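You operate a simulated robot arm through the tools that you are given. There is no shell and no other tool. Be economical: measure what you need, move in short steps, check, and stop when the job is done.

Carry out the task below with a simulated robot arm. There is one attempt and no reset: what you move stays moved.

## Task
Put the purple peg on the top of the grey lift deck away on the top of the cream bench. Fetch the green can marked "grease" from the top of the grey lift deck and stand it on top of the short orange reel. Open the orange drawer, take the green block on the top of the grey lift deck and put it away on the top of the cream chest, then shut the drawer. Any order will do. Set down upright: green can.

Only the result counts: the job must be done as asked and must still hold three seconds after the hand-in. Knocking over, shifting, dropping, spilling or breaking anything else fails it.

## Robot
A 7-joint arm with a fingered hand on a trunk, on a base that drives. Base frame: it is fixed to the floor where the robot stands at the start and does not move with it; the origin is under the middle of the robot, x ahead of it, y to its left, z up. Units: m, rad, N and s.
With the tool pointing down near the work surface it reaches from about 0.18 to 0.64 m from the robot's upright axis, wherever it stands. Its first joint turns from -2.007 to 2.007 rad. Places, roughly: orange drawer [-13, -0.5, 0.8]; top of the cream bench [-12.9, 9.3, 0.8]; top of the cream chest (38x23 cm) [-13.04, -0.6, 0.88]. Payload 3.1 kg.
The tool frame sits at the grasp point between the pads (the TCP): z along the fingers, y along the line on which they close. The tips reach 0.022 m beyond it. The gripper opens to 0.112 m. The gripper's body begins 0.06 m behind the TCP. The gripper is a hand of 3 fingers: y runs from the thumb to the fingers, the wrist lies at [0, 0, -0.218] in the tool frame, and closing takes about 1.5 s.
Orientation is told as [roll, pitch, yaw] about the base's x, y, z axes, in that order, counted from this pose: with the fingers straight down and closing along the base's y, the tool's x points along the base's -x, its y along +y and its z along -z.

## Interface
- The arm moves only by the tool send_rows. Its argument "targets" is one flat list of numbers, 6 for each row, row after row: the shift along the tool's x, y, z in m, then the turn, a rotation vector about the tool's x, y, z in rad. In form: [dx, dy, dz, rx, ry, rz, dx, dy, dz, rx, ry, rz, ...]. A call has 1 to 12 rows; each row shifts and turns the commanded pose from where the row before left it, along the tool's axes as they then stand. "claw" is the closure in counts, from 0 (fully open) to 255 (shut), set as the call begins (left out, the last holds). Each row takes 0.2 s and may step no farther than 0.05 m and 0.15 rad from the row before; otherwise, or with a gripper value out of range, the whole call is refused. A pose out of reach is approached as far as the arm can. The call stops where the force on the tool passes 40 N (or 10 N more than at its start, if that is more) or the arm is blocked; 0.2 s more then pass. The fingers move at their own pace (about 0.108 m/s each) and stop on an object; they squeeze with about 21 N. The grip force told is the motor's: it shows also when the fingers shut on nothing. Time passes only in rows, and 0.2 s behind the last, so rows that do not move let the fingers close. The reply holds the time, the measured pose of the TCP, the force on the tool along the base axes, the opening and the grip force, in the units named above and with some noise, with the torque about the TCP (base axes, N m) and any sound that the robot's microphone picked up, and new pictures: "views" is both (left out), scene, wrist or none.
- Cameras (640 x 400 px; columns grow to the right, rows downward): "scene" is now at [0.0019, 0.1121, 1.4072]; the picture's right is [-0.55, -0.83, 0.00], its down [-0.67, 0.44, -0.59] and it looks along [0.50, -0.33, -0.80] (base axes); focal length 268 px, centre (320, 200). "wrist" rides on the gripper at [0.066, 0.003, -0.08] in the tool frame; the picture's right is [-0.05, 1.00, 0.00], its down [-0.77, -0.04, -0.64] and it looks along [-0.64, -0.03, 0.77] (tool axes); focal length 275 px, centre (320, 200). There is no depth. A picture from a camera that has moved, and an enlarged one, comes with that camera's place and axes in the base frame and with its lens.
- slide_trunk(by): slides the trunk up (or, below 0, down) by that many m; the arm and the scene camera ride with it, the base frame stays. It gives what a move gives, with no picture.
- steer(legs): drives the robot by 1 to 6 legs, each [ahead, left, turn to the left] in m, m and rad, along the robot's own axes; the way and the turn of a leg run together, so that a leg with both is an arc; at most 1.5 m and 3.142 rad a leg. The arm and the cameras ride along, it lands a little off, and it stops where it bumps. It gives what a move gives, and a new picture of the scene camera.
- preshape(shape): the hand has 3 fingers and takes this shape, open, in about a second: jaw (thumb against the fingers, like two jaws); tri (thumb and two fingers); tip (a fingertip pinch); poke (one finger out to press); point (the index stretched); flat (the hand flat); cup (the hand cupped); fist (a fist). The gripper value then closes the fingers along that shape, each until it touches; the sizes above hold for jaw. It gives what a move gives, with no picture.
- aim_head(pan, tilt): turns the head with the scene camera to pan (to the left, within 2.705 rad either way) and tilt (down, from -0.506 to 1.204), counted from straight ahead of the robot. It gives what a move gives, and a new picture of the scene camera.
- inspect(camera, box): a new picture of the part [left, top, right, bottom] of that camera's present view, enlarged. The clock stands still meanwhile.
- hand_in(): hands the job in; it is judged then, once.

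Work in short steps. Places have to be worked out from the pictures, the camera data and where the tool is seen: move nearer, look again, correct. Check each grasp and each placing, and mend what went wrong. You have 165 turns and 260 pictures in all, those below and enlarged ones among them. Open the gripper and draw the arm clear of the work before you hand the job in, unless the task says otherwise; then end with one line.

The tools are called after "Emit:" as a command line: name --argument value ..., lists and objects as JSON in quotes. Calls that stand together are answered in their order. send_rows: Moves the arm, as the interface text tells. Its arguments: {"type":"object","properties":{"targets":{"type":"array","items":{"type":"number"}},"claw":{"type":"number"},"views":{"type":"string","enum":["both","scene","wrist","none"]}},"required":["targets"]} The other tools are called the same way: slide_trunk (by) slides the trunk up or down; preshape (shape) gives the hand a shape; steer (legs) drives the base; aim_head (pan, tilt) turns the head that bears the scene camera; inspect (camera, box) takes an enlarged picture of a part of a camera's view; hand_in () hands the job in.

At the start:

```text
clock: 0.0
tcp_pos: [0.2354, -0.3005, 0.8122]
orientation: [0.0, -0.001, 0.0]
contact_force: [0.3, 0.0, 0.8]
moment: [-0.01, -0.02, -0.02]
grip_width: 0.1119
grasp_force: 0.1
shape: jaw
trunk travel left (down, up): [-0.55, 0.44]
robot x, y, heading: [-0.0043, 0.0043, 0.002]
head pan, tilt: [-0.586, 0.934]
```

scene: 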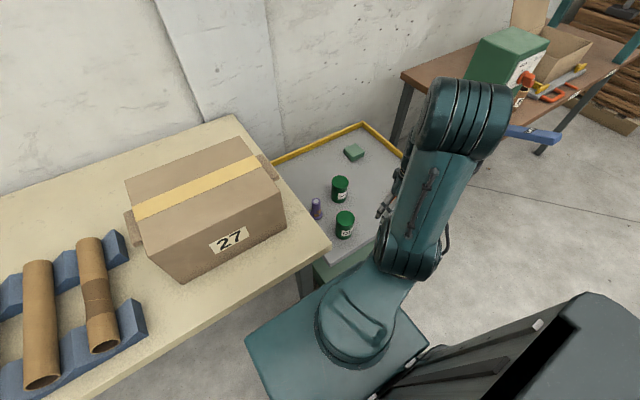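
wrist: 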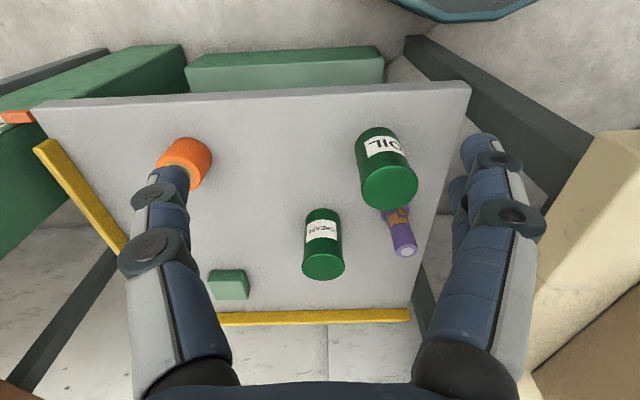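

The deck with two cans, peg, block and an orange item lies ahead-right. First I enlarge both views to identify things.

Emit:
inspect --camera "wrist" --box '[130, 80, 450, 320]'

Emit:
inspect --camera "scene" --box '[260, 110, 440, 270]'

```text
1.67 times, centred on (290, 200) of wrist
camera zoom: at [0.1697, -0.2984, 0.8947], right [0.05, 1.0, 0.0], down [0.77, -0.04, 0.64], along [0.64, -0.03, -0.77], focal length 459 px, centre (370, 200)
```

zoom: 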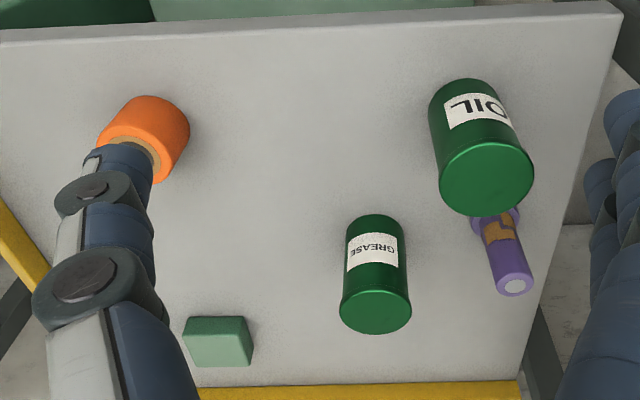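

```text
2.50 times, centred on (350, 190) of scene
camera zoom: at [0.0019, 0.1121, 1.4072], right [-0.55, -0.83, 0.0], down [-0.67, 0.44, -0.59], along [0.5, -0.33, -0.8], focal length 670 px, centre (245, 225)
```

zoom: 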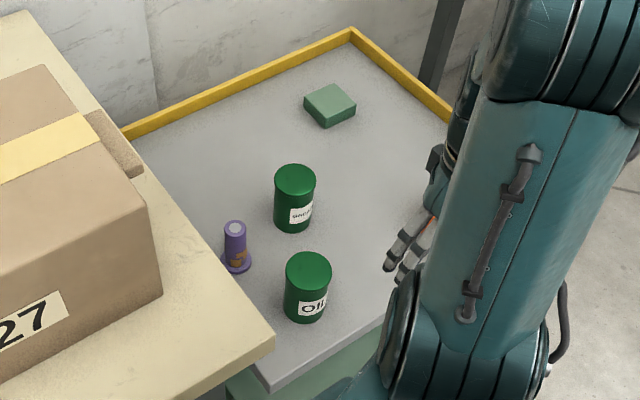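

The grease can's top is at about (0.506,-0.31,0.645), and the deck is at z≈0.55. I slide the hand to −y to see the orange reel between the fingers.

Emit:
send_rows --targets '[0, -0.05, 0, 0, 0, 0, 0, -0.05, 0, 0, 0, 0, 0, -0.05, 0, 0, 0, 0]' --views "both"

```text
clock: 0.8
tcp_pos: [0.2335, -0.451, 0.8127]
orientation: [0.001, -0.002, 0.001]
contact_force: [1.0, -0.9, 1.0]
moment: [0.02, 0.01, -0.02]
grip_width: 0.1121
grasp_force: 0.1
shape: jaw
trunk travel left (down, up): [-0.55, 0.44]
robot x, y, heading: [-0.0003, -0.0015, 0.003]
head pan, tilt: [-0.586, 0.934]
camera scene: at [0.0021, 0.1109, 1.4073], right [-0.55, -0.83, 0.0], down [-0.67, 0.45, -0.59], along [0.49, -0.33, -0.8], focal length 268 px, centre (320, 200)
camera wrist: at [0.1687, -0.4486, 0.8943], right [0.05, 1.0, 0.0], down [0.77, -0.04, 0.64], along [0.63, -0.03, -0.77], focal length 275 px, centre (320, 200)
```

scene: 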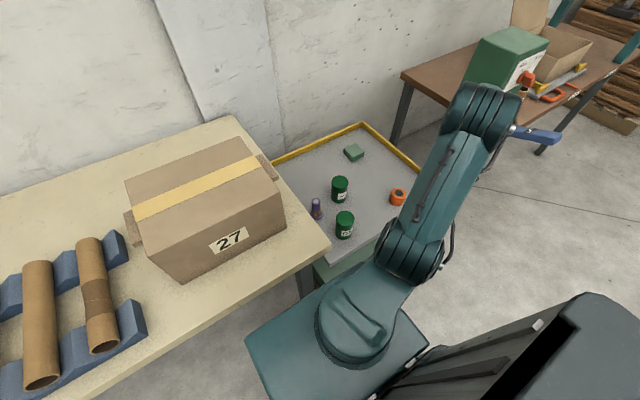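
wrist: 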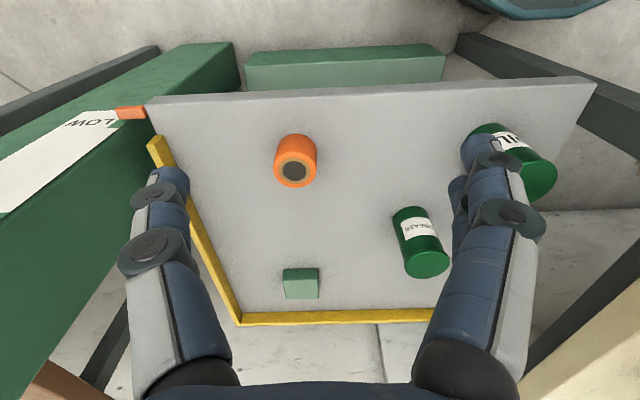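

Emit:
inspect --camera "wrist" --box '[240, 110, 460, 310]'

Emit:
inspect --camera "scene" --box '[290, 130, 430, 250]'

```text
2.00 times, centred on (350, 210) of wrist
camera zoom: at [0.1687, -0.4486, 0.8943], right [0.05, 1.0, 0.0], down [0.77, -0.04, 0.64], along [0.63, -0.03, -0.77], focal length 551 px, centre (260, 180)
```

zoom: 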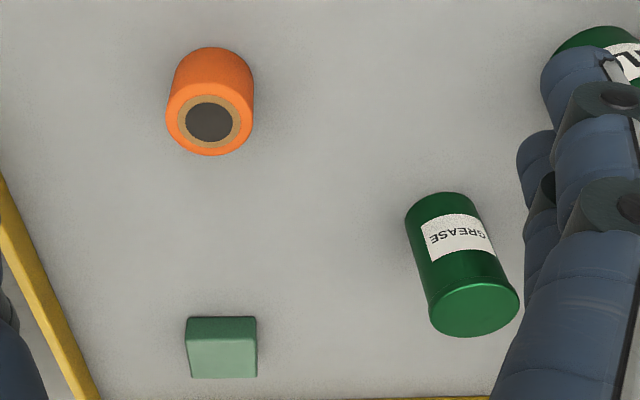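

```text
3.33 times, centred on (360, 190) of scene
camera zoom: at [0.0021, 0.1109, 1.4073], right [-0.55, -0.83, 0.0], down [-0.67, 0.45, -0.59], along [0.49, -0.33, -0.8], focal length 893 px, centre (187, 233)
```

zoom: 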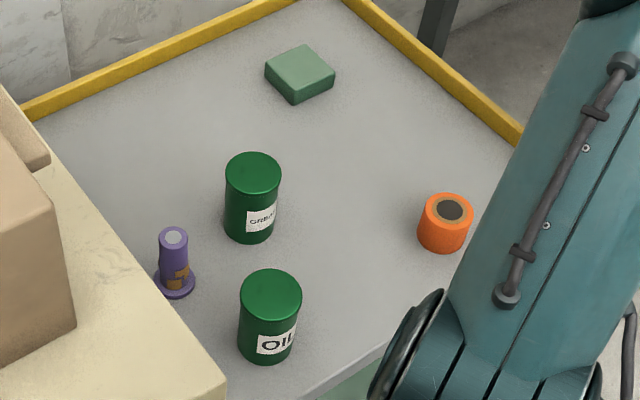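

The reel top is at about (0.362,-0.49,0.60). I move over the grease can and yaw by −43° so the fingers clear the peg and the oil can.

Emit:
send_rows --targets '[-0.0389, 0.0203, 0, 0, 0, 0, -0.0389, 0.0203, 0, 0, 0, 0, -0.0389, 0.0203, 0, 0, 0, 0, -0.0389, 0.0203, 0, 0, 0, 0, -0.0389, 0.0203, 0, 0, 0, 0, -0.0389, 0.0203, 0, 0, 0, 0, -0.0389, 0.0203, 0, 0, 0, 0, 0, 0, 0, 0, 0, 0.15, 0, 0, 0, 0, 0, 0.15, 0, 0, 0, 0, 0, 0.15, 0, 0, 0, 0, 0, 0.15, 0, 0, 0, 0, 0, 0.15]' --views "both"

```text
clock: 3.4
tcp_pos: [0.5077, -0.3084, 0.8135]
orientation: [-0.001, 0.0, -0.753]
contact_force: [0.1, 0.8, 0.8]
moment: [-0.01, 0.02, 0.0]
grip_width: 0.1119
grasp_force: 0.1
shape: jaw
trunk travel left (down, up): [-0.55, 0.44]
robot x, y, heading: [0.0012, 0.0024, 0.001]
head pan, tilt: [-0.586, 0.934]
camera scene: at [0.0021, 0.1122, 1.4072], right [-0.55, -0.83, 0.0], down [-0.67, 0.44, -0.59], along [0.49, -0.33, -0.8], focal length 268 px, centre (320, 200)
camera wrist: at [0.4619, -0.262, 0.8947], right [0.72, 0.7, 0.0], down [0.54, -0.55, 0.64], along [0.44, -0.46, -0.77], focal length 275 px, centre (320, 200)
```

scene: 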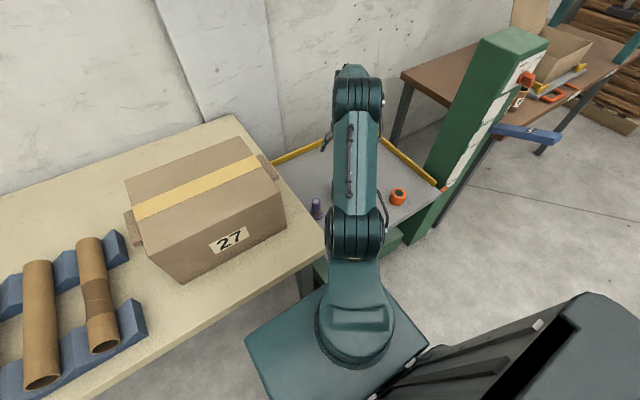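
wrist: 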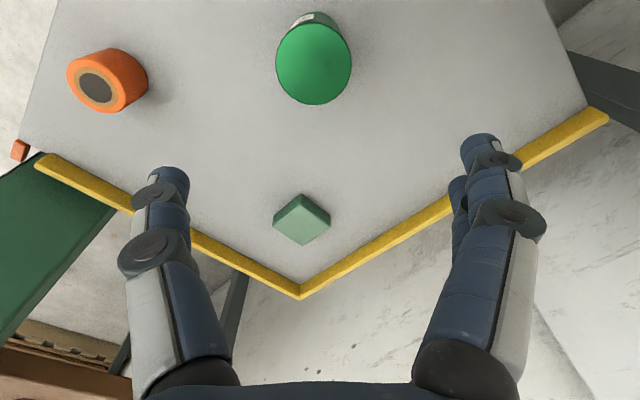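

The can sits centred to within a few mm, so I lower around it.

Emit:
send_rows --targets '[0.0044, -0.0041, 0.04, 0, 0, 0, 0, 0, 0.042, 0, 0, 0, 0, 0, 0.042, 0, 0, 0, 0, 0, 0.042, 0, 0, 0, 0, 0, 0.04, 0, 0, 0]' --views "wrist"

```text
clock: 4.6
tcp_pos: [0.5, -0.3081, 0.6065]
orientation: [0.001, -0.001, -0.751]
contact_force: [-0.8, -0.7, 0.9]
moment: [0.0, 0.02, -0.01]
grip_width: 0.1121
grasp_force: 0.1
shape: jaw
trunk travel left (down, up): [-0.55, 0.44]
robot x, y, heading: [0.0005, 0.0007, 0.001]
head pan, tilt: [-0.586, 0.934]
camera wrist: at [0.4537, -0.261, 0.6887], right [0.72, 0.7, 0.0], down [0.54, -0.55, 0.64], along [0.45, -0.46, -0.77], focal length 275 px, centre (320, 200)
```

wrist: 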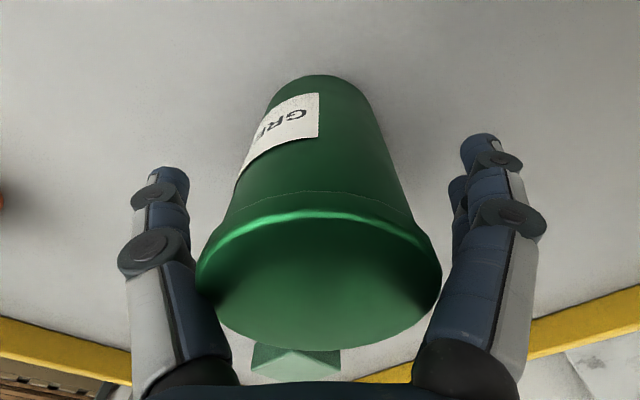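

The can is between the fingers; I close.

Emit:
send_rows --targets '[0, 0, 0, 0, 0, 0, 0, 0, 0, 0, 0, 0, 0, 0, 0, 0, 0, 0, 0, 0, 0, 0, 0, 0, 0, 0, 0, 0, 0, 0, 0, 0, 0, 0, 0, 0, 0, 0, 0, 0, 0, 0, 0, 0, 0, 0, 0, 0]' --claw 255 --views "wrist"

```text
clock: 6.4
tcp_pos: [0.4996, -0.3082, 0.608]
orientation: [-0.001, -0.002, -0.748]
contact_force: [2.9, 2.4, 7.1]
moment: [0.34, -0.33, -0.05]
grip_width: 0.0728
grasp_force: 21.5
shape: jaw
trunk travel left (down, up): [-0.55, 0.44]
robot x, y, heading: [-0.0011, -0.0049, 0.002]
head pan, tilt: [-0.586, 0.934]
camera wrist: at [0.4537, -0.2603, 0.6893], right [0.71, 0.7, 0.0], down [0.54, -0.55, 0.64], along [0.45, -0.46, -0.77], focal length 275 px, centre (320, 200)
```

wrist: 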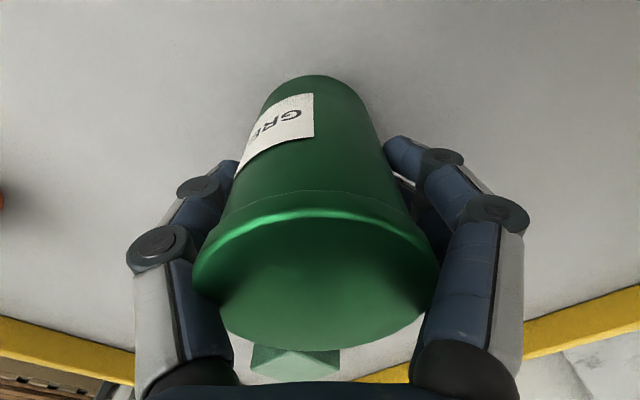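

Gripped. Lift 0.12 and check.

Emit:
send_rows --targets '[0, 0, -0.03, 0, 0, 0, 0, 0, -0.04, 0, 0, 0, 0, 0, -0.04, 0, 0, 0, 0, 0, -0.03, 0, 0, 0]' --views "wrist"

```text
clock: 7.4
tcp_pos: [0.4987, -0.3087, 0.7473]
orientation: [-0.001, 0.003, -0.749]
contact_force: [-0.2, -0.1, -3.1]
moment: [0.01, 0.04, -0.01]
grip_width: 0.0705
grasp_force: 21.3
shape: jaw
trunk travel left (down, up): [-0.55, 0.44]
robot x, y, heading: [0.0003, 0.0024, 0.003]
head pan, tilt: [-0.586, 0.934]
camera wrist: at [0.4536, -0.2613, 0.8294], right [0.71, 0.7, 0.0], down [0.54, -0.55, 0.64], along [0.44, -0.45, -0.77], focal length 275 px, centre (320, 200)
```

wrist: 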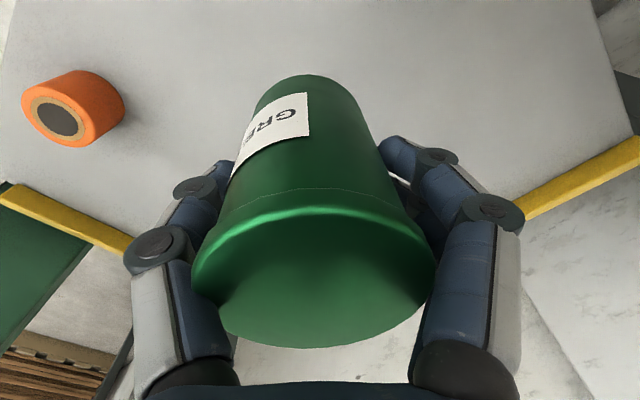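

Held (3 N weight). Move over the reel at height.

Emit:
send_rows --targets '[-0.0048, -0.0455, 0, 0, 0, 0, -0.0048, -0.0455, 0, 0, 0, 0, -0.0048, -0.0455, 0, 0, 0, 0, -0.0048, -0.0455, 0, 0, 0, 0, -0.0048, -0.0455, 0, 0, 0, 0]' --views "both"

```text
clock: 8.6
tcp_pos: [0.3624, -0.4946, 0.7478]
orientation: [0.002, -0.001, -0.748]
contact_force: [0.3, 0.2, -2.8]
moment: [-0.03, 0.0, 0.03]
grip_width: 0.07
grasp_force: 21.3
shape: jaw
trunk travel left (down, up): [-0.55, 0.44]
robot x, y, heading: [0.0012, 0.0002, -0.001]
head pan, tilt: [-0.586, 0.934]
camera scene: at [0.0016, 0.1107, 1.4074], right [-0.55, -0.83, 0.0], down [-0.67, 0.45, -0.59], along [0.5, -0.33, -0.8], focal length 268 px, centre (320, 200)
camera wrist: at [0.3164, -0.4473, 0.8286], right [0.71, 0.7, 0.0], down [0.54, -0.55, 0.64], along [0.45, -0.45, -0.77], focal length 275 px, centre (320, 200)
```

scene: 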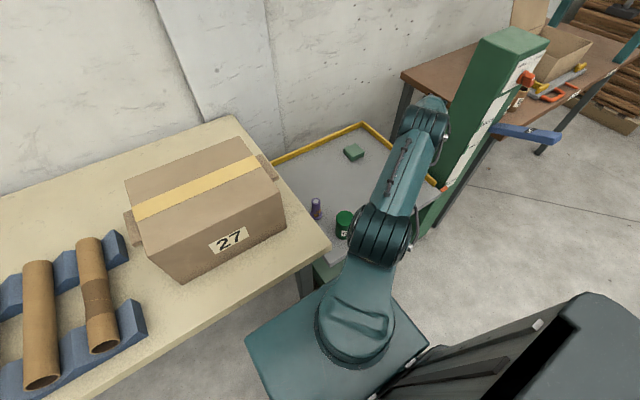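
wrist: 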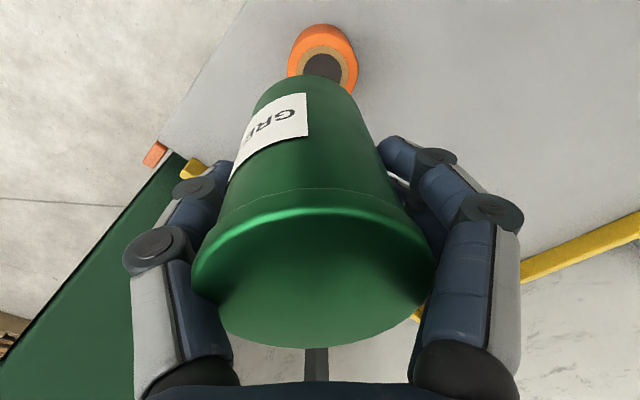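

The reel appears about 1 cm off to +y of the can's axis, so I correct and lower partly.

Emit:
send_rows --targets '[0.009, 0.0066, 0.02, 0, 0, 0, 0, 0, 0.035, 0, 0, 0]' --views "wrist"

Emit:
aim_head --pan -0.9 --tilt 0.9

```text
clock: 9.2
tcp_pos: [0.3613, -0.4811, 0.689]
orientation: [0.001, 0.0, -0.749]
contact_force: [-0.2, 0.6, -2.6]
moment: [0.0, -0.01, 0.04]
grip_width: 0.0703
grasp_force: 21.1
shape: jaw
trunk travel left (down, up): [-0.55, 0.44]
robot x, y, heading: [0.0008, 0.0009, -0.0]
head pan, tilt: [-0.586, 0.934]
camera wrist: at [0.3153, -0.4341, 0.7714], right [0.71, 0.7, 0.0], down [0.54, -0.55, 0.64], along [0.44, -0.45, -0.77], focal length 275 px, centre (320, 200)
```

wrist: 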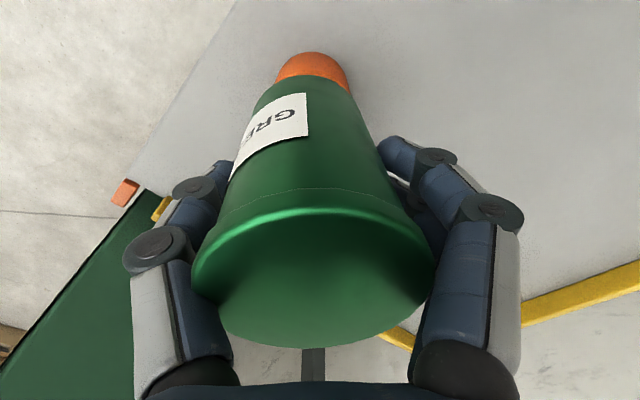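

```text
clock: 10.0
tcp_pos: [0.3619, -0.4813, 0.6896]
orientation: [0.0, -0.001, -0.748]
contact_force: [0.8, -0.3, -2.8]
moment: [0.02, -0.02, -0.02]
grip_width: 0.0702
grasp_force: 21.5
shape: jaw
trunk travel left (down, up): [-0.55, 0.44]
robot x, y, heading: [0.0004, -0.0005, -0.0]
head pan, tilt: [-0.901, 0.901]
camera scene: at [-0.0121, 0.0933, 1.4098], right [-0.78, -0.62, 0.0], down [-0.49, 0.61, -0.62], along [0.39, -0.49, -0.78], focal length 268 px, centre (320, 200)
```

scene: 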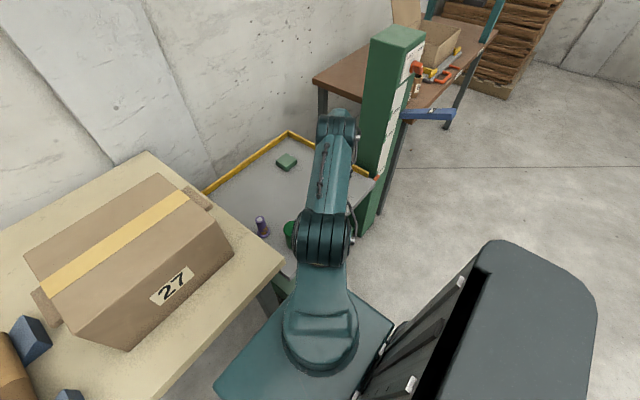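

The reel centre now reads (0.363,-0.4875); I make a tiny correction and descend near to contact.

Emit:
send_rows --targets '[-0.0028, -0.0015, 0.012, 0, 0, 0, 0, 0, 0.01, 0, 0, 0, 0, 0, 0, 0, 0, 0]' --views "wrist"

```text
clock: 10.8
tcp_pos: [0.3618, -0.483, 0.6686]
orientation: [0.0, 0.0, -0.75]
contact_force: [-0.2, 1.0, -3.7]
moment: [0.02, -0.06, -0.01]
grip_width: 0.0702
grasp_force: 21.3
shape: jaw
trunk travel left (down, up): [-0.55, 0.44]
robot x, y, heading: [-0.0005, 0.0025, 0.006]
head pan, tilt: [-0.901, 0.901]
camera wrist: at [0.3169, -0.4373, 0.7508], right [0.71, 0.7, 0.0], down [0.54, -0.55, 0.64], along [0.44, -0.45, -0.77], focal length 275 px, centre (320, 200)
```

wrist: 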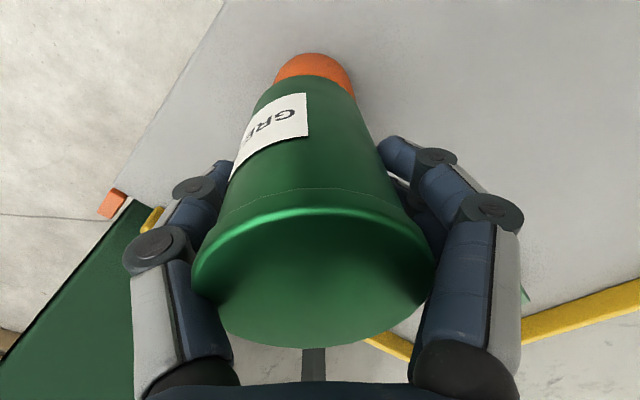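

Still no contact; step down in small increments with a slight lateral trim.

Emit:
send_rows --targets '[0, 0.002, 0.004, 0, 0, 0, 0, 0, 0.004, 0, 0, 0, 0, 0, 0, 0, 0, 0]' --views "none"

Emit:
send_rows --targets '[0, 0, 0.003, 0, 0, 0, 0, 0, 0, 0, 0, 0]' --views "wrist"

```text
clock: 11.6
tcp_pos: [0.3639, -0.4836, 0.661]
orientation: [0.0, -0.001, -0.751]
contact_force: [0.6, -0.3, -3.0]
moment: [0.01, -0.02, 0.02]
grip_width: 0.0699
grasp_force: 21.5
shape: jaw
trunk travel left (down, up): [-0.55, 0.44]
robot x, y, heading: [-0.0033, 0.0019, 0.001]
head pan, tilt: [-0.901, 0.901]
```

```text
clock: 12.2
tcp_pos: [0.3638, -0.4826, 0.658]
orientation: [0.0, 0.0, -0.751]
contact_force: [-0.2, -0.6, 2.2]
moment: [0.06, -0.11, 0.01]
grip_width: 0.0697
grasp_force: 21.1
shape: jaw
trunk travel left (down, up): [-0.55, 0.44]
robot x, y, heading: [0.0032, 0.0009, -0.005]
head pan, tilt: [-0.901, 0.901]
camera wrist: at [0.3184, -0.4358, 0.7408], right [0.71, 0.7, 0.0], down [0.54, -0.55, 0.64], along [0.45, -0.46, -0.77], focal length 275 px, centre (320, 200)
```

wrist: 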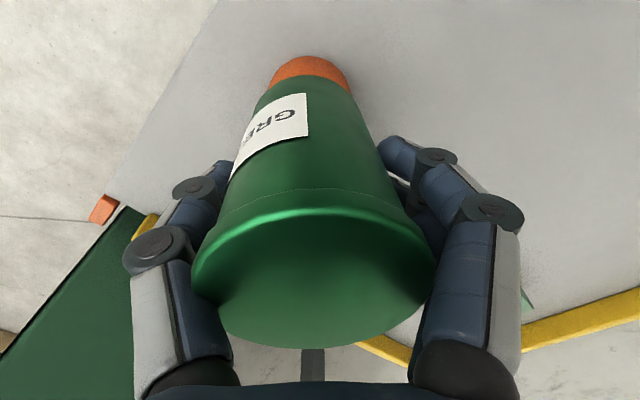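

Contact is made (force +2 N) and the alignment is good. Release.

Emit:
send_rows --targets '[0, 0, 0, 0, 0, 0, 0, 0, 0, 0, 0, 0, 0, 0, 0, 0, 0, 0, 0, 0, 0, 0, 0, 0, 0, 0, 0, 0, 0, 0]' --claw 0 --views "wrist"

```text
clock: 13.4
tcp_pos: [0.3639, -0.483, 0.658]
orientation: [-0.001, 0.001, -0.748]
contact_force: [-0.8, 0.1, 0.7]
moment: [0.01, 0.0, 0.03]
grip_width: 0.1123
grasp_force: 0.0
shape: jaw
trunk travel left (down, up): [-0.55, 0.44]
robot x, y, heading: [-0.0009, -0.002, 0.006]
head pan, tilt: [-0.901, 0.901]
camera wrist: at [0.3184, -0.4357, 0.7404], right [0.71, 0.7, 0.0], down [0.54, -0.55, 0.64], along [0.44, -0.45, -0.77], focal length 275 px, centre (320, 200)
```

wrist: 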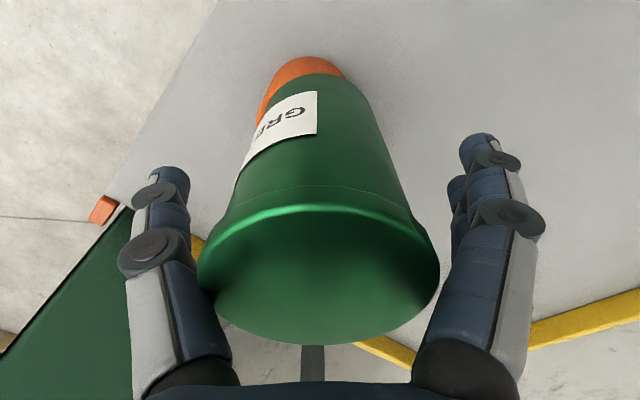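

The can shifted right a few mm on release. I lift clear and check the offset.

Emit:
send_rows --targets '[0, 0, -0.04, 0, 0, 0, 0, 0, -0.045, 0, 0, 0, 0, 0, -0.05, 0, 0, 0, 0, 0, -0.02, 0, 0, 0]' --views "wrist"

```text
clock: 14.4
tcp_pos: [0.3643, -0.4823, 0.8129]
orientation: [0.0, 0.001, -0.748]
contact_force: [-0.2, 0.2, -0.6]
moment: [0.03, 0.0, 0.01]
grip_width: 0.1119
grasp_force: 0.1
shape: jaw
trunk travel left (down, up): [-0.55, 0.44]
robot x, y, heading: [-0.001, -0.0039, 0.004]
head pan, tilt: [-0.901, 0.901]
camera wrist: at [0.3188, -0.4359, 0.895], right [0.71, 0.7, 0.0], down [0.54, -0.55, 0.64], along [0.44, -0.45, -0.77], focal length 275 px, centre (320, 200)
```

wrist: 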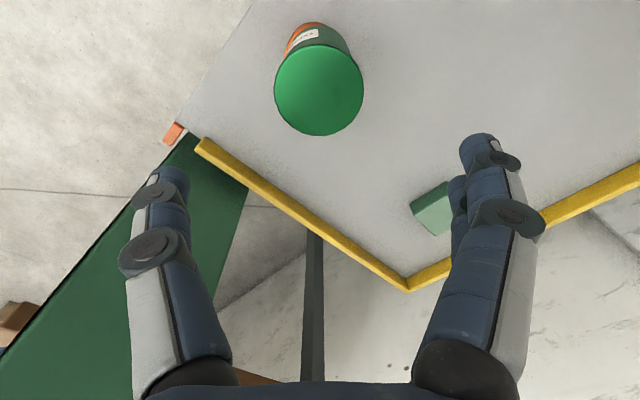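

The can looks upright on the reel. I move towards the peg and begin turning to yaw +90° so the camera side of the hand faces away from the near table.

Emit:
send_rows --targets '[0.016, 0.0424, 0, 0, 0, 0, 0.016, 0.0424, 0, 0, 0, 0, 0.016, 0.0424, 0, 0, 0, 0, 0.016, 0.0424, 0, 0, 0, 0, 0.016, 0.0424, 0, 0, 0, 0, 0.016, 0.0424, 0, 0, 0, 0, 0.016, 0.0424, 0, 0, 0, 0, 0, 0, 0, 0, 0, -0.145, 0, 0, 0, 0, 0, -0.145, 0, 0, 0, 0, 0, -0.145, 0, 0, 0, 0, 0, -0.145, 0, 0, 0, 0, 0, -0.145]' --views "both"

```text
clock: 17.0
tcp_pos: [0.4847, -0.1887, 0.8143]
orientation: [-0.001, 0.001, -0.023]
contact_force: [0.3, 0.8, -0.6]
moment: [0.01, 0.0, 0.03]
grip_width: 0.1118
grasp_force: 0.0
shape: jaw
trunk travel left (down, up): [-0.55, 0.44]
robot x, y, heading: [0.0015, 0.0019, -0.003]
head pan, tilt: [-0.901, 0.901]
camera scene: at [-0.0125, 0.0936, 1.4098], right [-0.78, -0.62, 0.0], down [-0.49, 0.61, -0.62], along [0.39, -0.49, -0.78], focal length 268 px, centre (320, 200)
camera wrist: at [0.4191, -0.1852, 0.8965], right [0.07, 1.0, 0.0], down [0.77, -0.05, 0.64], along [0.63, -0.04, -0.77], focal length 275 px, centre (320, 200)
```

scene: 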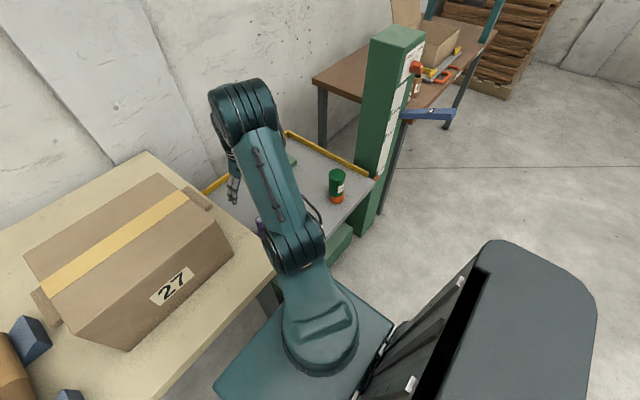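
wrist: 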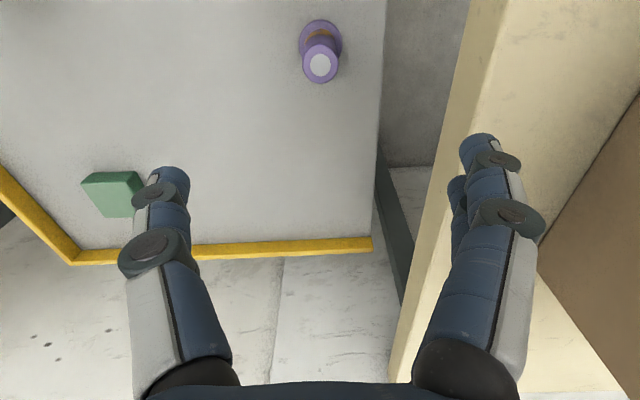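

Peg at about (0.48,-0.189). Check the can on the reel and continue the rotation.

Emit:
inspect --camera "scene" --box '[290, 150, 390, 220]'

Emit:
send_rows --targets '[0, 0, 0, 0, 0, -0.145, 0, 0, 0, 0, 0, -0.145, 0, 0, 0, 0, 0, -0.145, 0, 0, 0, 0, 0, -0.145, 0, 0, 0, 0, 0, -0.145, 0, 0, 0, 0, 0, -0.145, 0, 0, 0, 0, 0, -0.145, 0, 0, 0, 0, 0, -0.145, 0, 0, 0, 0, 0, -0.145, 0, 0, 0, 0, 0, -0.145, 0, 0, 0, 0, 0, -0.145]' --claw 110 --views "both"

```text
5.71 times, centred on (340, 185) of scene
camera zoom: at [-0.0125, 0.0936, 1.4098], right [-0.78, -0.62, 0.0], down [-0.49, 0.61, -0.62], along [0.39, -0.49, -0.78], focal length 1530 px, centre (206, 286)
```

zoom: 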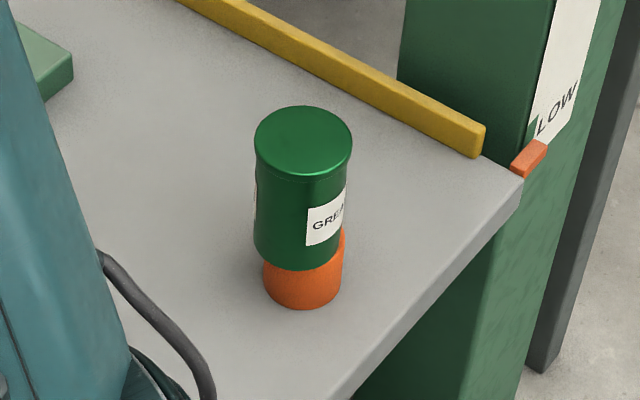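

```text
clock: 19.4
tcp_pos: [0.4777, -0.1752, 0.8119]
orientation: [0.002, 0.0, 1.36]
contact_force: [0.0, 0.4, 0.4]
moment: [0.05, -0.02, -0.01]
grip_width: 0.0642
grasp_force: 0.1
shape: jaw
out of reach, approached as far as the arm can: row 10, 11
trunk travel left (down, up): [-0.55, 0.44]
robot x, y, heading: [0.006, 0.003, -0.002]
head pan, tilt: [-0.901, 0.901]
camera scene: at [-0.0121, 0.0909, 1.41], right [-0.78, -0.62, 0.0], down [-0.49, 0.62, -0.62], along [0.39, -0.49, -0.78], focal length 268 px, centre (320, 200)
camera wrist: at [0.4612, -0.2408, 0.894], right [-0.97, 0.26, 0.0], down [0.2, 0.75, 0.64], along [0.16, 0.61, -0.77], focal length 275 px, centre (320, 200)
```

scene: 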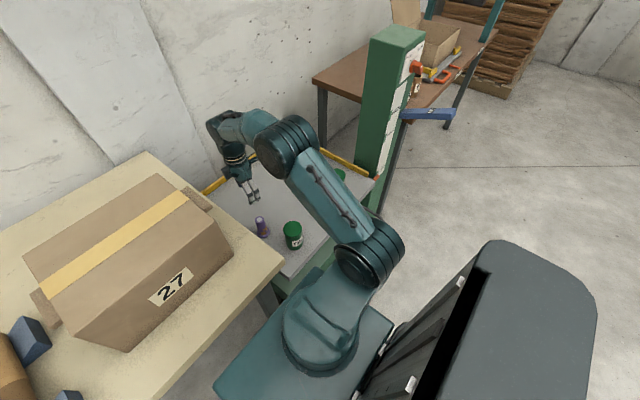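
wrist: 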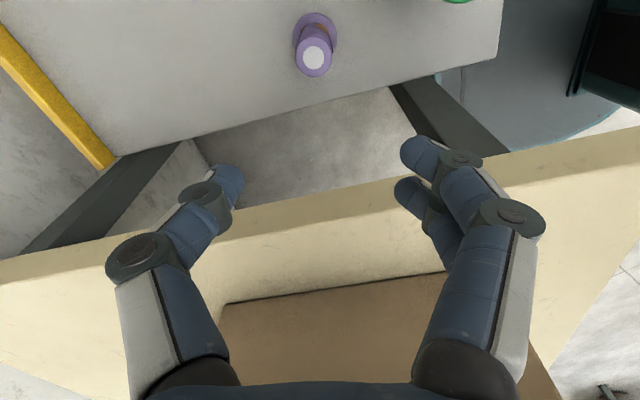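

The can stands well on the reel. The yaw is at the reach limit, so I back off by 0.3 rad and check the pose.

Emit:
send_rows --targets '[0, 0, 0, 0, 0, 0.15, 0, 0, 0, 0, 0, 0.15, 0, 0, 0, 0, 0, 0.1]' --views "none"

```text
clock: 20.2
tcp_pos: [0.4761, -0.1754, 0.8132]
orientation: [-0.003, 0.001, 0.957]
contact_force: [0.2, 0.5, -1.0]
moment: [-0.02, 0.0, -0.02]
grip_width: 0.0642
grasp_force: 0.0
shape: jaw
trunk travel left (down, up): [-0.55, 0.44]
robot x, y, heading: [-0.002, -0.0001, 0.001]
head pan, tilt: [-0.901, 0.901]
```

Yaw is 0.957 with the camera away from the table. I centre over the peg and lower partway.

Emit:
send_rows --targets '[0.0102, -0.0109, 0.03, 0, 0, 0, 0, 0, 0.04, 0, 0, 0, 0, 0, 0.04, 0, 0, 0]' --views "both"

```text
clock: 21.0
tcp_pos: [0.4823, -0.1895, 0.704]
orientation: [-0.003, 0.002, 0.96]
contact_force: [-0.6, 0.4, 0.3]
moment: [-0.01, 0.0, 0.0]
grip_width: 0.0643
grasp_force: 0.1
shape: jaw
trunk travel left (down, up): [-0.55, 0.44]
robot x, y, heading: [0.0004, -0.0008, -0.004]
head pan, tilt: [-0.901, 0.901]
camera scene: at [-0.0115, 0.0936, 1.4098], right [-0.78, -0.62, 0.0], down [-0.49, 0.61, -0.62], along [0.39, -0.49, -0.78], focal length 268 px, centre (320, 200)
camera wrist: at [0.442, -0.2426, 0.7853], right [-0.79, 0.61, 0.0], down [0.47, 0.61, 0.63], along [0.39, 0.5, -0.77], focal length 275 px, centre (320, 200)
```

scene: 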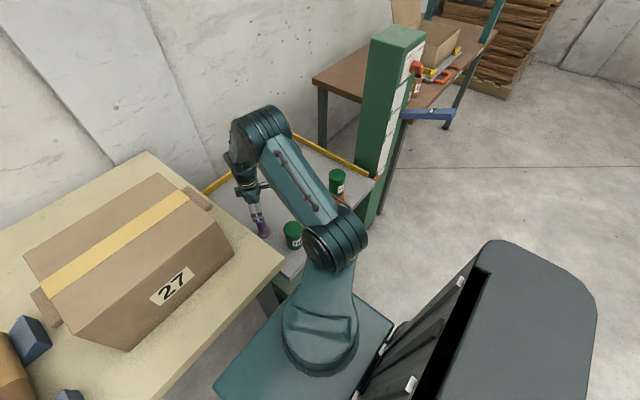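
wrist: 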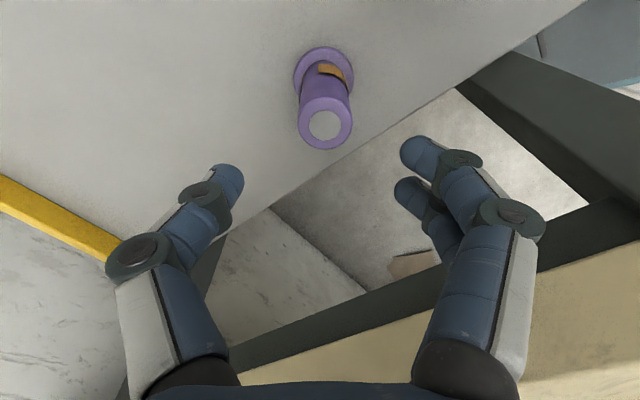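

Aligned on the peg. Lower to z≈0.603 and close.

Emit:
send_rows --targets '[0, 0, 0.04, 0, 0, 0, 0, 0, 0.04, 0, 0, 0, 0, 0, 0.021, 0, 0, 0]' --views "wrist"

Emit:
send_rows --targets '[0, 0, 0, 0, 0, 0, 0, 0, 0, 0, 0, 0, 0, 0, 0, 0, 0, 0, 0, 0, 0, 0, 0, 0, 0, 0, 0, 0, 0, 0, 0, 0, 0, 0, 0, 0]' --claw 255 --views "wrist"

```text
clock: 21.8
tcp_pos: [0.4802, -0.1895, 0.6]
orientation: [0.0, 0.001, 0.958]
contact_force: [0.3, 0.4, 0.1]
moment: [-0.01, 0.01, 0.01]
grip_width: 0.0642
grasp_force: 0.0
shape: jaw
trunk travel left (down, up): [-0.55, 0.44]
robot x, y, heading: [-0.0007, -0.0012, -0.002]
head pan, tilt: [-0.901, 0.901]
camera wrist: at [0.4407, -0.2423, 0.6836], right [-0.79, 0.61, 0.0], down [0.47, 0.61, 0.63], along [0.39, 0.5, -0.77], focal length 275 px, centre (320, 200)
```

wrist: 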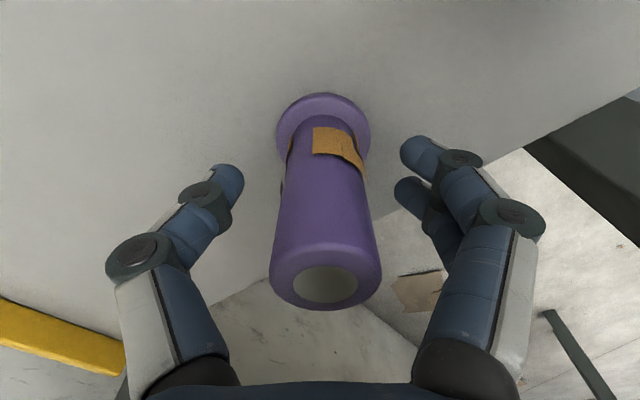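

```text
clock: 23.2
tcp_pos: [0.4804, -0.1906, 0.6018]
orientation: [0.0, 0.002, 0.957]
contact_force: [-0.4, -1.1, -0.5]
moment: [-0.03, -0.01, 0.01]
grip_width: 0.0225
grasp_force: 21.2
shape: jaw
trunk travel left (down, up): [-0.55, 0.44]
robot x, y, heading: [0.0047, 0.0023, 0.0]
head pan, tilt: [-0.901, 0.901]
camera wrist: at [0.4407, -0.2422, 0.6841], right [-0.79, 0.61, 0.0], down [0.47, 0.61, 0.63], along [0.39, 0.5, -0.77], focal length 275 px, centre (320, 200)
```

wrist: 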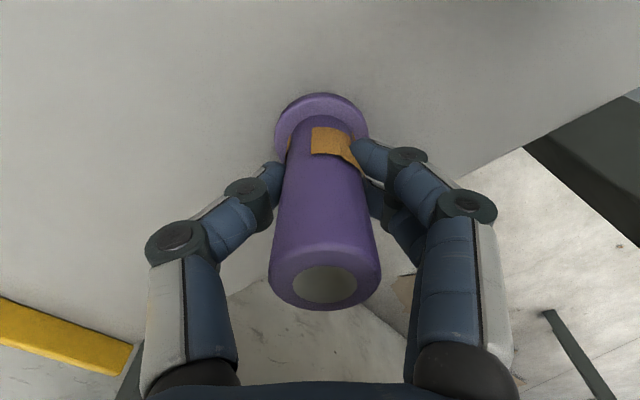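

Gripped at 22 mm. Lift 0.25 straight up and verify.

Emit:
send_rows --targets '[0, 0, -0.03, 0, 0, 0, 0, 0, -0.045, 0, 0, 0, 0, 0, -0.05, 0, 0, 0, 0, 0, -0.05, 0, 0, 0, 0, 0, -0.05, 0, 0, 0, 0, 0, -0.03, 0, 0, 0]' --views "both"

```text
clock: 24.6
tcp_pos: [0.4794, -0.1861, 0.8563]
orientation: [-0.001, 0.002, 0.962]
contact_force: [-0.6, 0.1, -0.7]
moment: [0.01, -0.01, -0.01]
grip_width: 0.0222
grasp_force: 21.5
shape: jaw
trunk travel left (down, up): [-0.55, 0.44]
robot x, y, heading: [-0.002, 0.0004, -0.002]
head pan, tilt: [-0.901, 0.901]
camera scene: at [-0.0126, 0.0938, 1.4097], right [-0.78, -0.62, 0.0], down [-0.49, 0.61, -0.62], along [0.39, -0.49, -0.78], focal length 268 px, centre (320, 200)
camera wrist: at [0.4401, -0.2401, 0.9391], right [-0.79, 0.61, 0.0], down [0.47, 0.61, 0.63], along [0.39, 0.5, -0.77], focal length 275 px, centre (320, 200)
```

scene: 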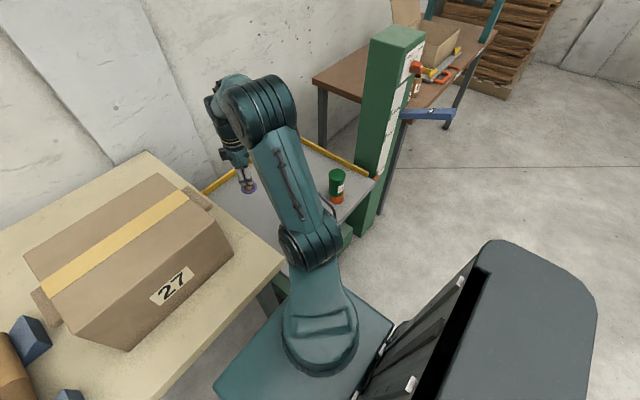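
wrist: 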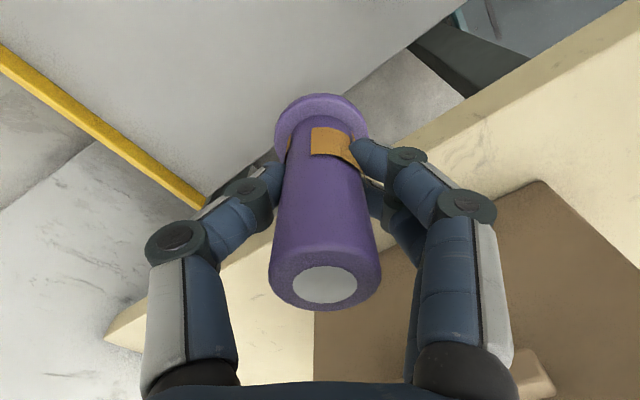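

Peg is held. Retract to a tucked pose with yaw ≈ 0.

Emit:
send_rows --targets '[0.0377, 0.0203, 0, 0, 0, 0, 0.0377, 0.0203, 0, 0, 0, 0, 0.0377, 0.0203, 0, 0, 0, 0, 0.0377, 0.0203, 0, 0, 0, 0, 0.0377, 0.0203, 0, 0, 0, 0, 0.0377, 0.0203, 0, 0, 0, 0, 0, 0, 0, 0, 0, 0.15, 0, 0, 0, 0, 0, 0.15, 0, 0, 0, 0, 0, 0.15, 0, 0, 0, 0, 0, 0.15, 0, 0, 0, 0, 0, 0.15, 0, 0, 0, 0, 0, 0.15]' --views "none"

Emit:
aim_head --pan 2.6 --tilt 0.3

Emit:
aim_head --pan -2.6 --tilt 0.3

```text
clock: 27.2
tcp_pos: [0.2653, -0.2789, 0.8543]
orientation: [-0.002, 0.001, 0.057]
contact_force: [0.2, -0.4, -1.0]
moment: [-0.02, 0.0, -0.02]
grip_width: 0.0222
grasp_force: 20.9
shape: jaw
out of reach, approached as far as the arm can: row 6
trunk travel left (down, up): [-0.55, 0.44]
robot x, y, heading: [0.0033, -0.0015, 0.0]
head pan, tilt: [-0.901, 0.901]
```

```text
clock: 30.1
tcp_pos: [0.2633, -0.279, 0.8542]
orientation: [-0.003, -0.001, 0.061]
contact_force: [-1.0, -0.3, -0.8]
moment: [0.01, -0.01, 0.01]
grip_width: 0.0223
grasp_force: 20.7
shape: jaw
trunk travel left (down, up): [-0.55, 0.44]
robot x, y, heading: [-0.0039, -0.0006, 0.001]
head pan, tilt: [2.601, 0.3]
camera scene: at [-0.1394, 0.2009, 1.462], right [0.52, 0.86, 0.0], down [0.25, -0.15, -0.96], along [-0.82, 0.49, -0.3], focal length 268 px, centre (320, 200)
```

scene: 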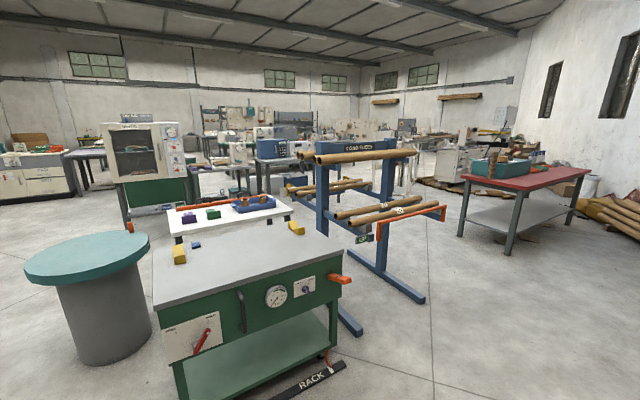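

```text
clock: 34.2
tcp_pos: [0.264, -0.2781, 0.8543]
orientation: [-0.002, 0.001, 0.06]
contact_force: [0.2, 0.5, -0.7]
moment: [0.02, 0.01, -0.03]
grip_width: 0.0222
grasp_force: 21.0
shape: jaw
trunk travel left (down, up): [-0.55, 0.44]
robot x, y, heading: [-0.0006, -0.0038, -0.0]
head pan, tilt: [-2.601, 0.3]
camera scene: at [-0.1394, 0.1046, 1.462], right [-0.52, 0.86, 0.0], down [0.25, 0.15, -0.96], along [-0.82, -0.49, -0.3], focal length 268 px, centre (320, 200)
```

scene: 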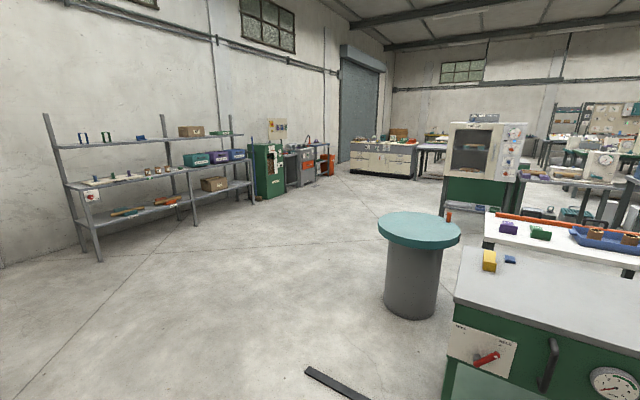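

The peg is held securely. Before driving I look at the robot's own base and the area to the right/rear.

Emit:
aim_head --pan -1.7 --tilt 0.8

Emit:
aim_head --pan -2.6 --tilt 0.95

Emit:
aim_head --pan 2.0 --tilt 0.75

```text
clock: 35.4
tcp_pos: [0.2644, -0.2783, 0.8538]
orientation: [-0.001, -0.001, 0.061]
contact_force: [0.2, 0.3, -0.9]
moment: [-0.02, -0.04, 0.04]
grip_width: 0.0221
grasp_force: 21.1
shape: jaw
trunk travel left (down, up): [-0.55, 0.44]
robot x, y, heading: [0.0027, 0.0015, 0.001]
head pan, tilt: [-1.7, 0.799]
camera scene: at [-0.0698, 0.0727, 1.4177], right [-0.99, 0.13, 0.0], down [0.09, 0.71, -0.7], along [-0.09, -0.69, -0.72], focal length 268 px, centre (320, 200)
```

scene: 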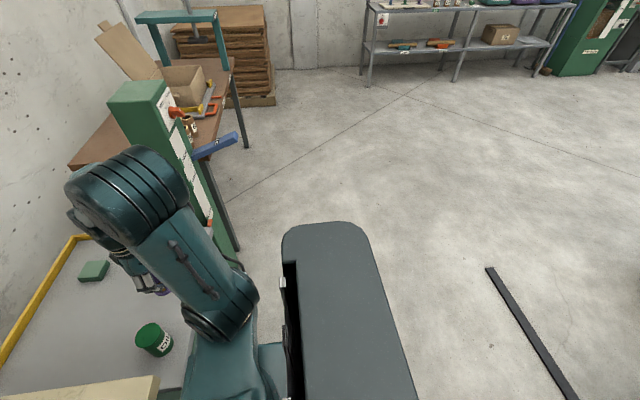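

```text
clock: 36.6
tcp_pos: [0.2654, -0.2783, 0.8543]
orientation: [-0.002, 0.0, 0.06]
contact_force: [-0.3, 0.7, -1.0]
moment: [0.03, 0.01, 0.02]
grip_width: 0.022
grasp_force: 21.1
shape: jaw
trunk travel left (down, up): [-0.55, 0.44]
robot x, y, heading: [0.0013, -0.0025, 0.001]
head pan, tilt: [-2.601, 0.949]
camera scene: at [-0.1217, 0.1152, 1.4062], right [-0.52, 0.86, 0.0], down [0.7, 0.42, -0.58], along [-0.5, -0.3, -0.81], focal length 268 px, centre (320, 200)
```

scene: 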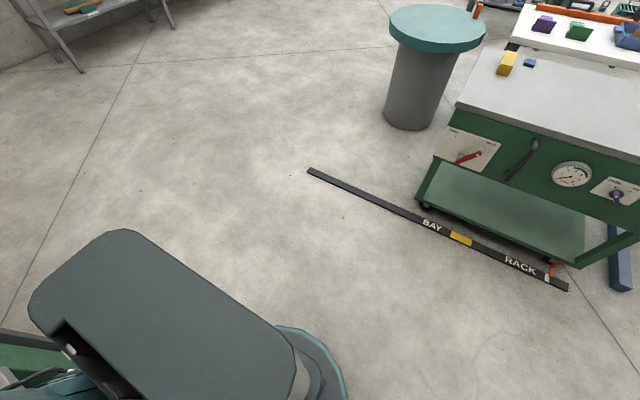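

```text
clock: 40.3
tcp_pos: [0.2652, -0.2765, 0.8537]
orientation: [-0.003, 0.001, 0.061]
contact_force: [-0.3, 0.2, -0.6]
moment: [0.0, -0.01, 0.02]
grip_width: 0.0221
grasp_force: 20.6
shape: jaw
trunk travel left (down, up): [-0.55, 0.44]
robot x, y, heading: [-0.0015, 0.0018, 0.002]
head pan, tilt: [2.0, 0.75]
camera scene: at [-0.0938, 0.2281, 1.4217], right [0.91, 0.42, 0.0], down [0.28, -0.62, -0.73], along [-0.3, 0.67, -0.68], focal length 268 px, centre (320, 200)
```

scene: 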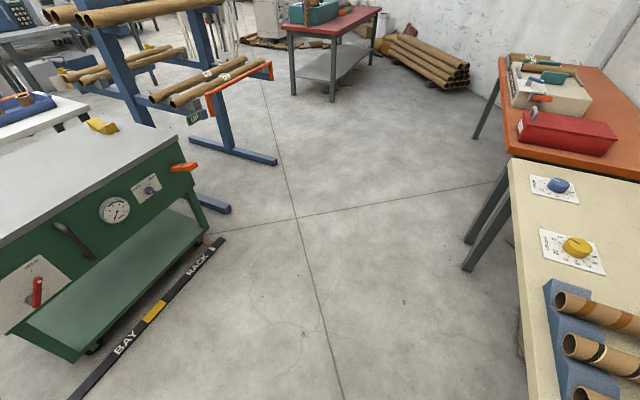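

The gap to the left-rear (between blue rack and red table, around y≈2.6) looks open. I back up 0.5 m and strafe left past the benches.

Emit:
steer --legs '[[-0.5, 0, 0], [0, 1.3, 0], [0, 1.2, 0]]'

Emit:
aim_head --pan 2.65 --tilt 0.25

```text
clock: 55.1
tcp_pos: [-0.2261, 2.2461, 0.854]
orientation: [-0.003, -0.001, 0.073]
contact_force: [0.3, 0.2, -0.8]
moment: [-0.01, 0.02, 0.0]
grip_width: 0.0218
grasp_force: 21.2
shape: jaw
trunk travel left (down, up): [-0.55, 0.44]
robot x, y, heading: [-0.4946, 2.5185, 0.018]
head pan, tilt: [2.0, 0.75]
camera scene: at [-0.5922, 2.7472, 1.4216], right [0.9, 0.43, 0.0], down [0.29, -0.62, -0.73], along [-0.31, 0.66, -0.68], focal length 268 px, centre (320, 200)
```

scene: 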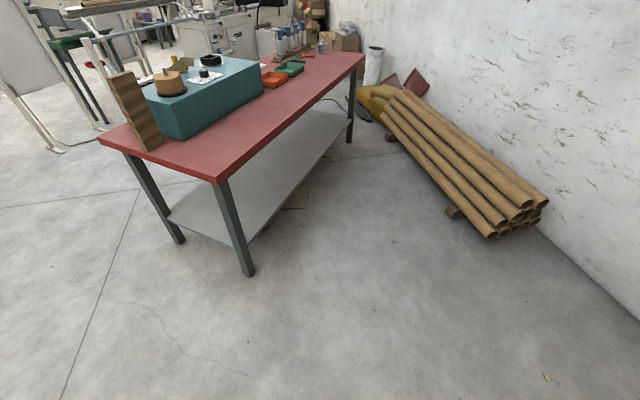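

```text
clock: 56.2
tcp_pos: [-0.2268, 2.2453, 0.8541]
orientation: [-0.002, 0.001, 0.074]
contact_force: [-0.6, -1.0, -0.8]
moment: [-0.02, -0.03, -0.03]
grip_width: 0.0223
grasp_force: 21.3
shape: jaw
trunk travel left (down, up): [-0.55, 0.44]
robot x, y, heading: [-0.4964, 2.5229, 0.014]
head pan, tilt: [2.649, 0.25]
camera scene: at [-0.6395, 2.7151, 1.4667], right [0.46, 0.89, 0.0], down [0.22, -0.11, -0.97], along [-0.86, 0.45, -0.25], focal length 268 px, centre (320, 200)
```

scene: 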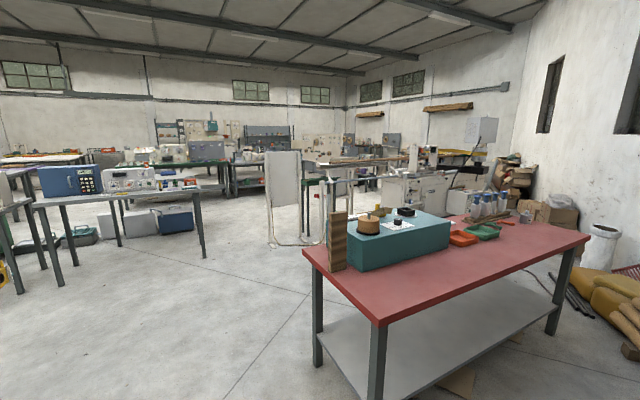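

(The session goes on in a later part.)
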